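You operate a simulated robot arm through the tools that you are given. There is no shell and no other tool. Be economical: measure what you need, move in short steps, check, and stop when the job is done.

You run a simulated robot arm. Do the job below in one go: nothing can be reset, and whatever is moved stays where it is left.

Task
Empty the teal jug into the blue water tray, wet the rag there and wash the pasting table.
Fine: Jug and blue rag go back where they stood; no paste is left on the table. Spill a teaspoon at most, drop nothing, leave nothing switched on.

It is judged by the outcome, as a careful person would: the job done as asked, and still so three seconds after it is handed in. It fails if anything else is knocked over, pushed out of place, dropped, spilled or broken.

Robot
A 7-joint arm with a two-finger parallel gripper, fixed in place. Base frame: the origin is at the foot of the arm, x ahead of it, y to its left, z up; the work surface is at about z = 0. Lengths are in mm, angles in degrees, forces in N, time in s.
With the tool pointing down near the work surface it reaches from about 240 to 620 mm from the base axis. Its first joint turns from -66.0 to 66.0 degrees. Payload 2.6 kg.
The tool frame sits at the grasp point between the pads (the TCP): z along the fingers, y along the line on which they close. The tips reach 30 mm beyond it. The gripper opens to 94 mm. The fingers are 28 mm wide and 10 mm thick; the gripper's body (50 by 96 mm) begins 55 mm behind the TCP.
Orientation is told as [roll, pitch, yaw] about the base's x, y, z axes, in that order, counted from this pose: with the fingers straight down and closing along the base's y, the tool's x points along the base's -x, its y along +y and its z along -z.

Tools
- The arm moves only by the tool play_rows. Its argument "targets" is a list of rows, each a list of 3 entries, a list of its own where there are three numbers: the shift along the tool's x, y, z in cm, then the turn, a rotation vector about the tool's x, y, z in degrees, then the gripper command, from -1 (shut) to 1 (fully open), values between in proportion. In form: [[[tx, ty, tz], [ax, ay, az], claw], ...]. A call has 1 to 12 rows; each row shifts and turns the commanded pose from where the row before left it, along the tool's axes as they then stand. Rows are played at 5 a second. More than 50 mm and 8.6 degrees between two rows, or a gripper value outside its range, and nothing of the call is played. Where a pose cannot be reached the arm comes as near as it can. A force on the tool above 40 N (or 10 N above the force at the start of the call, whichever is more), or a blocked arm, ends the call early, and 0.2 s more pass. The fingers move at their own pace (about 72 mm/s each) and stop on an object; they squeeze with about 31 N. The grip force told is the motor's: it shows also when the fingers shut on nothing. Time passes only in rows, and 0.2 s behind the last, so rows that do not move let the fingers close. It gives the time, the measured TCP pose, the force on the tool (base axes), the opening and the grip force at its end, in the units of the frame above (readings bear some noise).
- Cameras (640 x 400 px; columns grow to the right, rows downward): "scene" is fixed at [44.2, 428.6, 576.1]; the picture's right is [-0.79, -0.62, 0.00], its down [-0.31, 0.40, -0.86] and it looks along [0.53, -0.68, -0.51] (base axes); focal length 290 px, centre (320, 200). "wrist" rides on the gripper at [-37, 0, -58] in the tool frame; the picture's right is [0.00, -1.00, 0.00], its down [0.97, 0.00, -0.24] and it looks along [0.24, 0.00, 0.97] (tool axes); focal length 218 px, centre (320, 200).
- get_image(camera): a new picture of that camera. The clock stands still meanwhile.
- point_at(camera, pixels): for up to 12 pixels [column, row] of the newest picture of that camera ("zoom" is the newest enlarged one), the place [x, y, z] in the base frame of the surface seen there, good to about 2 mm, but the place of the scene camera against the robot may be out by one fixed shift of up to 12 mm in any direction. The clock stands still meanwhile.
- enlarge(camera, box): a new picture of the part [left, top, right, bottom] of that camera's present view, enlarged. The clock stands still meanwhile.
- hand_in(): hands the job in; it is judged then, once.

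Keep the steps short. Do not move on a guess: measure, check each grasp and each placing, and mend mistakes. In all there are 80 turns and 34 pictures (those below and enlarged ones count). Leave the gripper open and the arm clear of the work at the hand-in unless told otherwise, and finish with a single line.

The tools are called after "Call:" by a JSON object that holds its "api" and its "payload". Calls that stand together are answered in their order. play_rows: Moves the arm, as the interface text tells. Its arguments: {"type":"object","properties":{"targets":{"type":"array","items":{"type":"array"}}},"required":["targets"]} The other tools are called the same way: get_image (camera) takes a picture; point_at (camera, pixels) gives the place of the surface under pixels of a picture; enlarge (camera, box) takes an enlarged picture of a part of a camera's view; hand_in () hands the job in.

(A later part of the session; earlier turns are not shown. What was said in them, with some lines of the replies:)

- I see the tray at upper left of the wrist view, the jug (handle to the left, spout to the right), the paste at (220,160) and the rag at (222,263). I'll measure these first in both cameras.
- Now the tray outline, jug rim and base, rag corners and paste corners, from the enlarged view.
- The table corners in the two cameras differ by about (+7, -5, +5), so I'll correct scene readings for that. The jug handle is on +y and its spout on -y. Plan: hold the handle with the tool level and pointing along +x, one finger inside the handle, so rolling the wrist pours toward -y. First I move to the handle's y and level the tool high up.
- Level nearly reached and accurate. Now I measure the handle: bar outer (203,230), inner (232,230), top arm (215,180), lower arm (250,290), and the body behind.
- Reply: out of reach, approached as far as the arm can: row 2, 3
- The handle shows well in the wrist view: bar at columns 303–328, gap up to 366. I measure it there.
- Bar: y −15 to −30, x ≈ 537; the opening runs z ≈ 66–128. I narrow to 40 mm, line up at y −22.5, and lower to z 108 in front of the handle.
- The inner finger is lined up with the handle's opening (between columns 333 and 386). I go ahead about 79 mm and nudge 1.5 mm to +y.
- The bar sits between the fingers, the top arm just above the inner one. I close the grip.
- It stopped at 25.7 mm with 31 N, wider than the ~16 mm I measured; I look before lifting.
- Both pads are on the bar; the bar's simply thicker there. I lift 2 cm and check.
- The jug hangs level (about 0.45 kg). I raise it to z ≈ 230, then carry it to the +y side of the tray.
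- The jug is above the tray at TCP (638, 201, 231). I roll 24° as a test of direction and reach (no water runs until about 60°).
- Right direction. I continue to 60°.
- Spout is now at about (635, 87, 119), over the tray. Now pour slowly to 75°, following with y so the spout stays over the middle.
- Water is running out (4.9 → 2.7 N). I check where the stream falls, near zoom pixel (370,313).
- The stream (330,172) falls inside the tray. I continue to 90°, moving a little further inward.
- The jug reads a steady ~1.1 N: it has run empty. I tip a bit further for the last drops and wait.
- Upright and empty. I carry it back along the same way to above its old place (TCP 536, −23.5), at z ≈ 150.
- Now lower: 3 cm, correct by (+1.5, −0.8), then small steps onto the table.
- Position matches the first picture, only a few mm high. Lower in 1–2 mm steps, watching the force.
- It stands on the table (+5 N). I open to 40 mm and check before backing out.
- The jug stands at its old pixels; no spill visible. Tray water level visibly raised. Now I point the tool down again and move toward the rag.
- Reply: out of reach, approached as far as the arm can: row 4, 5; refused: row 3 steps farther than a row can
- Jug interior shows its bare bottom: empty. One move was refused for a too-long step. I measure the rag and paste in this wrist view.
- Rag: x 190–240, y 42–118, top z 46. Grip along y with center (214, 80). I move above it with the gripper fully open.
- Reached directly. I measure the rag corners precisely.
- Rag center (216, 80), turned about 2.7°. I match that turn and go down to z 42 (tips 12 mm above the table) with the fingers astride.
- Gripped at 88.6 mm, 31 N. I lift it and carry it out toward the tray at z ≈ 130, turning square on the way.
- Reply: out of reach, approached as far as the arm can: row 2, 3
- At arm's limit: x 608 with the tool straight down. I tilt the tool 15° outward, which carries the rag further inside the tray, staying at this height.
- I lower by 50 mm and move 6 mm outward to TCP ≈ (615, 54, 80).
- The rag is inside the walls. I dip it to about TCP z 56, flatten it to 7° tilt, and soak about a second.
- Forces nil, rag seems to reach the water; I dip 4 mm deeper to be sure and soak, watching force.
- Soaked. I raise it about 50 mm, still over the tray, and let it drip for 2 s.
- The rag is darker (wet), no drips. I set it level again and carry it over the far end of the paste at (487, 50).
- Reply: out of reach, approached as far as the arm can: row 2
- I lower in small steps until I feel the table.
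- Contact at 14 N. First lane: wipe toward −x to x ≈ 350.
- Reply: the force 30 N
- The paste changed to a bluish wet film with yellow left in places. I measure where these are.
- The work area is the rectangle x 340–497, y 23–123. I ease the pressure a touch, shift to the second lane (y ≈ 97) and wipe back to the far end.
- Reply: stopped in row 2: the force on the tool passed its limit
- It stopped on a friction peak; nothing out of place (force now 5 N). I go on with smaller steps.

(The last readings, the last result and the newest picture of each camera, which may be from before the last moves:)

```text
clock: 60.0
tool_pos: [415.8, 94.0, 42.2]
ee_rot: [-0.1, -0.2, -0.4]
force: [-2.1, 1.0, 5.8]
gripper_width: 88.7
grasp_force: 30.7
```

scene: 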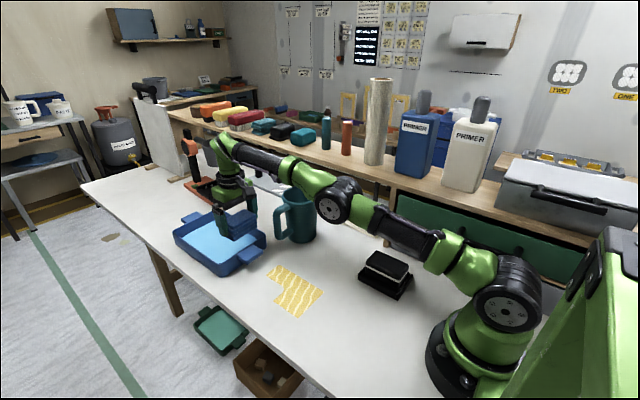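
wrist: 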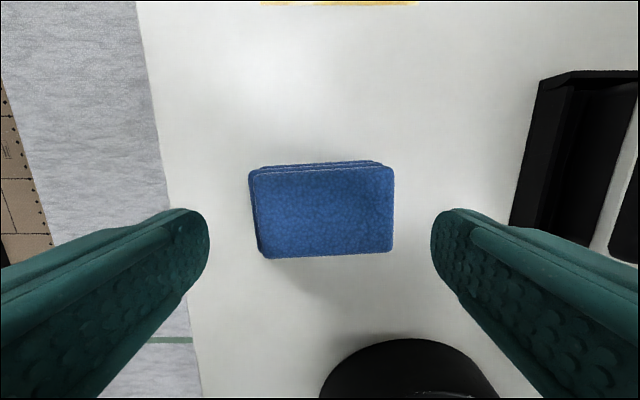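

Smooth. On to the far end, slightly past it, then back across to y ≈ 55.

Call:
{"api": "play_rows", "payload": {"targets": [[[-1.5, 0, 0.02], [0, 0, 0], -1], [[-1.5, 0, 0.02], [0, 0, 0], -1], [[-1.5, 0, 0], [0, 0, 0], -1], [[-1.5, 0, 0], [0, 0, 0], -1], [[-1.5, 0, 0], [0, 0, 0], -1], [[0, -0.8, 0], [0, 0, 0], -1], [[0, -0.8, 0], [0, 0, 0], -1], [[0, -0.8, 0], [0, 0, 0], -1], [[0, -0.8, 0], [0, 0, 0], -1], [[0, -0.8, 0], [0, 0, 0], -1], [[0, -0.5, 0], [0, 0, 0], -1]]}}

Call:
{"api": "play_rows", "payload": {"targets": [[[1, 0, 0], [0, 0, 0], -1], [[1.5, 0, 0], [0, 0, 0], -1], [[1.5, 0, 0], [0, 0, 0], -1], [[1.5, 0, 0], [0, 0, 0], -1], [[1.5, 0, 0], [0, 0, 0], -1], [[1.5, 0, 0], [0, 0, 0], -1], [[1.5, 0, 0], [0, 0, 0], -1], [[1.5, 0, 0], [0, 0, 0], -1], [[1.5, 0, 0], [0, 0, 0], -1], [[1.5, 0, 0], [0, 0, 0], -1]]}}

Call:
{"api": "enlarge", "payload": {"camera": "scene", "box": [230, 230, 370, 350]}}

```text
clock: 62.4
tool_pos: [490.5, 50.1, 42.7]
ee_rot: [-0.3, -0.2, -0.5]
force: [-0.6, 1.8, 1.9]
gripper_width: 88.4
grasp_force: 30.9
```

```text
clock: 64.6
tool_pos: [344.5, 51.3, 42.6]
ee_rot: [-0.3, -0.1, -0.4]
force: [0.4, -0.3, 0.3]
gripper_width: 88.6
grasp_force: 30.8
```

```text
3.33 times, centred on (300, 290) of scene
```

zoom: 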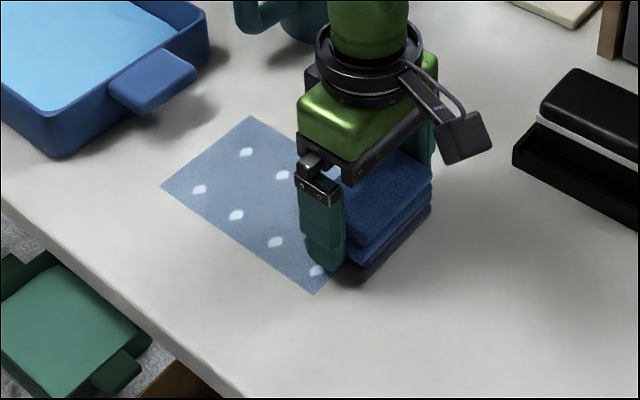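

The paste has turned to a uniform clean wet film, no yellow visible. I lift the rag and carry it back above its old place, then check the part it covered.

Call:
{"api": "play_rows", "payload": {"targets": [[[0, 0, -1], [0, 0, 0], -1], [[0, 0, -2], [0, 0, 0], -1], [[2, 0.5, -1], [0, 0, 0], -1], [[3, 1, 0], [0, 0, 0], -1], [[3.5, 1, 0], [0, 0, -2.3], -1], [[2.5, 0.3, 0], [0, 0, 0], -1], [[1.8, 0, 0], [0, 0, 0], -1], [[0, 0, 0], [0, 0, 0], -1]]}}

Call:
{"api": "enlarge", "payload": {"camera": "scene", "box": [230, 230, 390, 360]}}

```text
clock: 66.4
tool_pos: [217.5, 77.5, 81.8]
ee_rot: [-0.2, -0.1, 1.9]
force: [-0.3, 1.0, -1.0]
gripper_width: 88.6
grasp_force: 31.4
```

```text
3.08 times, centred on (310, 295) of scene
```

zoom: 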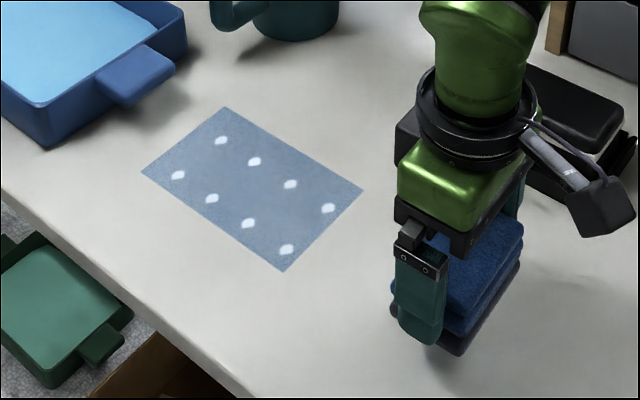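

The whole area is uniformly clean and wet. Now I put the rag down at its former pose (216.3, 79.1, yaw 2.7°).

Call:
{"api": "play_rows", "payload": {"targets": [[[0.12, 0.16, 1], [0, 0, -0.8], -1], [[0, 0, 1], [0, 0, 0], -1], [[0, 0, 1], [0, 0, 0], -1], [[0, 0, 0.5], [0, 0, 0], -1], [[0, 0, 0.2], [0, 0, 0], -1], [[0, 0, 0.1], [0, 0, 0], -1], [[0, 0, 0], [0, 0, 0], -1]]}}

```text
clock: 68.0
tool_pos: [218.1, 78.5, 43.0]
ee_rot: [-0.4, -0.3, 2.7]
force: [-0.4, -0.5, -1.0]
gripper_width: 88.3
grasp_force: 31.1
```

Call:
{"api": "play_rows", "payload": {"targets": [[[0.1, 0.05, 0.05], [0, 0, 0], -1], [[0, 0, 0.08], [0, 0, 0], -1], [[0, 0, 0], [0, 0, 0], -1]]}}

```text
clock: 68.8
tool_pos: [216.8, 81.2, 42.1]
ee_rot: [-0.1, -0.3, 2.6]
force: [-1.2, -6.8, 20.1]
gripper_width: 88.4
grasp_force: 31.6
```

On the table (20 N), within 2 mm of the start. Open fully, then rise straight up.

Call:
{"api": "play_rows", "payload": {"targets": [[[0, 0, -0.1], [0, 0, 0], 1], [[0, 0, 0], [0, 0, 0], 1], [[0, 0, 0], [0, 0, 0], 1]]}}

Call:
{"api": "play_rows", "payload": {"targets": [[[0, 0, -1], [0, 0, 0], 1], [[0, 0, -2], [0, 0, 0], 1], [[0, 0, -3], [0, 0, 0], 1], [[0, 0, 0], [0, 0, 0], 1]]}}

Call:
{"api": "get_image", "payload": {"camera": "wrist"}}

```text
clock: 69.6
tool_pos: [216.3, 80.8, 42.5]
ee_rot: [-0.1, 0.0, 2.7]
force: [-0.4, 0.5, 0.5]
gripper_width: 94.0
grasp_force: 0.1
```

```text
clock: 70.6
tool_pos: [217.1, 80.3, 102.2]
ee_rot: [-0.3, 0.0, 2.6]
force: [0.6, 0.5, 0.4]
gripper_width: 94.0
grasp_force: 0.1
```

```text
4 pictures are left
```

wrist: 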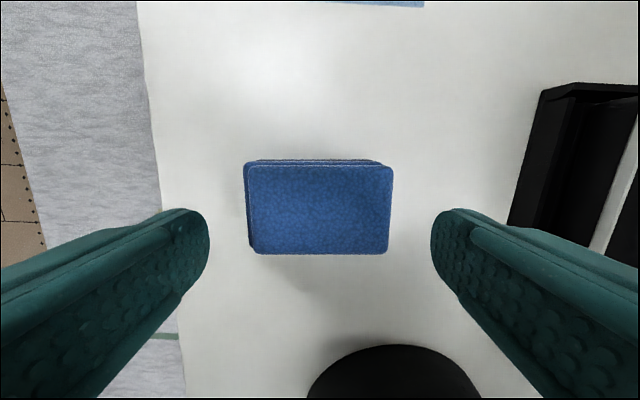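

The rag lies free at its place. I rise and move clear, then take a last look from above.

Call:
{"api": "play_rows", "payload": {"targets": [[[-2, 0, -4], [0, 0, 0], 1], [[-3, -1, -3.8], [0, 0, 0], 1], [[-3, -2, -3.3], [0, 0, 0], 1], [[-3, -2, -3.3], [0, 0, 0], 1], [[-3, -2, -3.3], [0, 0, 0], 1], [[-3, -1.5, -3.3], [0, 0, 0], 1], [[-2, -2, -2], [0, 0, 0], 1], [[0, 0, 0], [0, 0, 0], 1]]}}

Call:
{"api": "get_image", "payload": {"camera": "wrist"}}

Call:
{"api": "get_image", "payload": {"camera": "scene"}}

```text
clock: 72.4
tool_pos: [410.4, -13.8, 337.9]
ee_rot: [-0.3, -0.2, 2.7]
force: [0.0, 0.2, 0.0]
gripper_width: 93.9
grasp_force: 0.1
```

```text
3 pictures are left
```

wrist: 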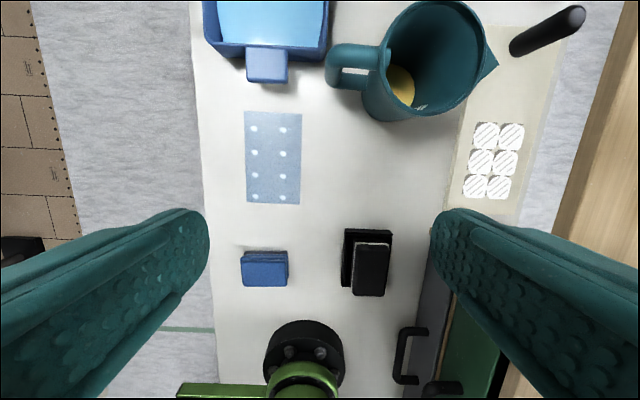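

```text
2 pictures are left
```

scene: 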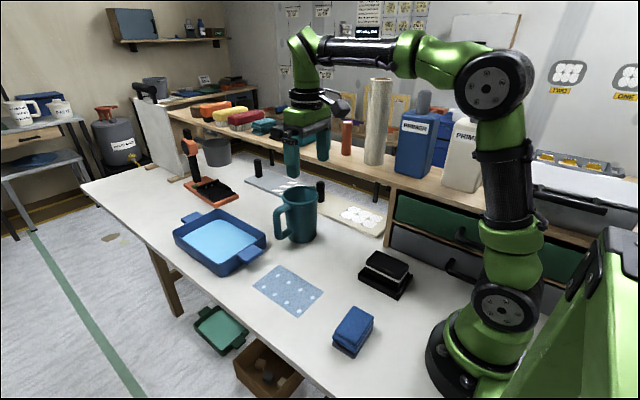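

Jug, rag and everything else stand at their first pixels, no paste remains, no spill, and the gripper is open and clear. Handing in.

Call:
{"api": "hand_in", "payload": {}}

```text
The job is handed in.
```

The jug is emptied into the tray, the rag was wetted there and used to wash the table clear of paste (it is still wet), and both jug and rag are back in their places with no spill seen.
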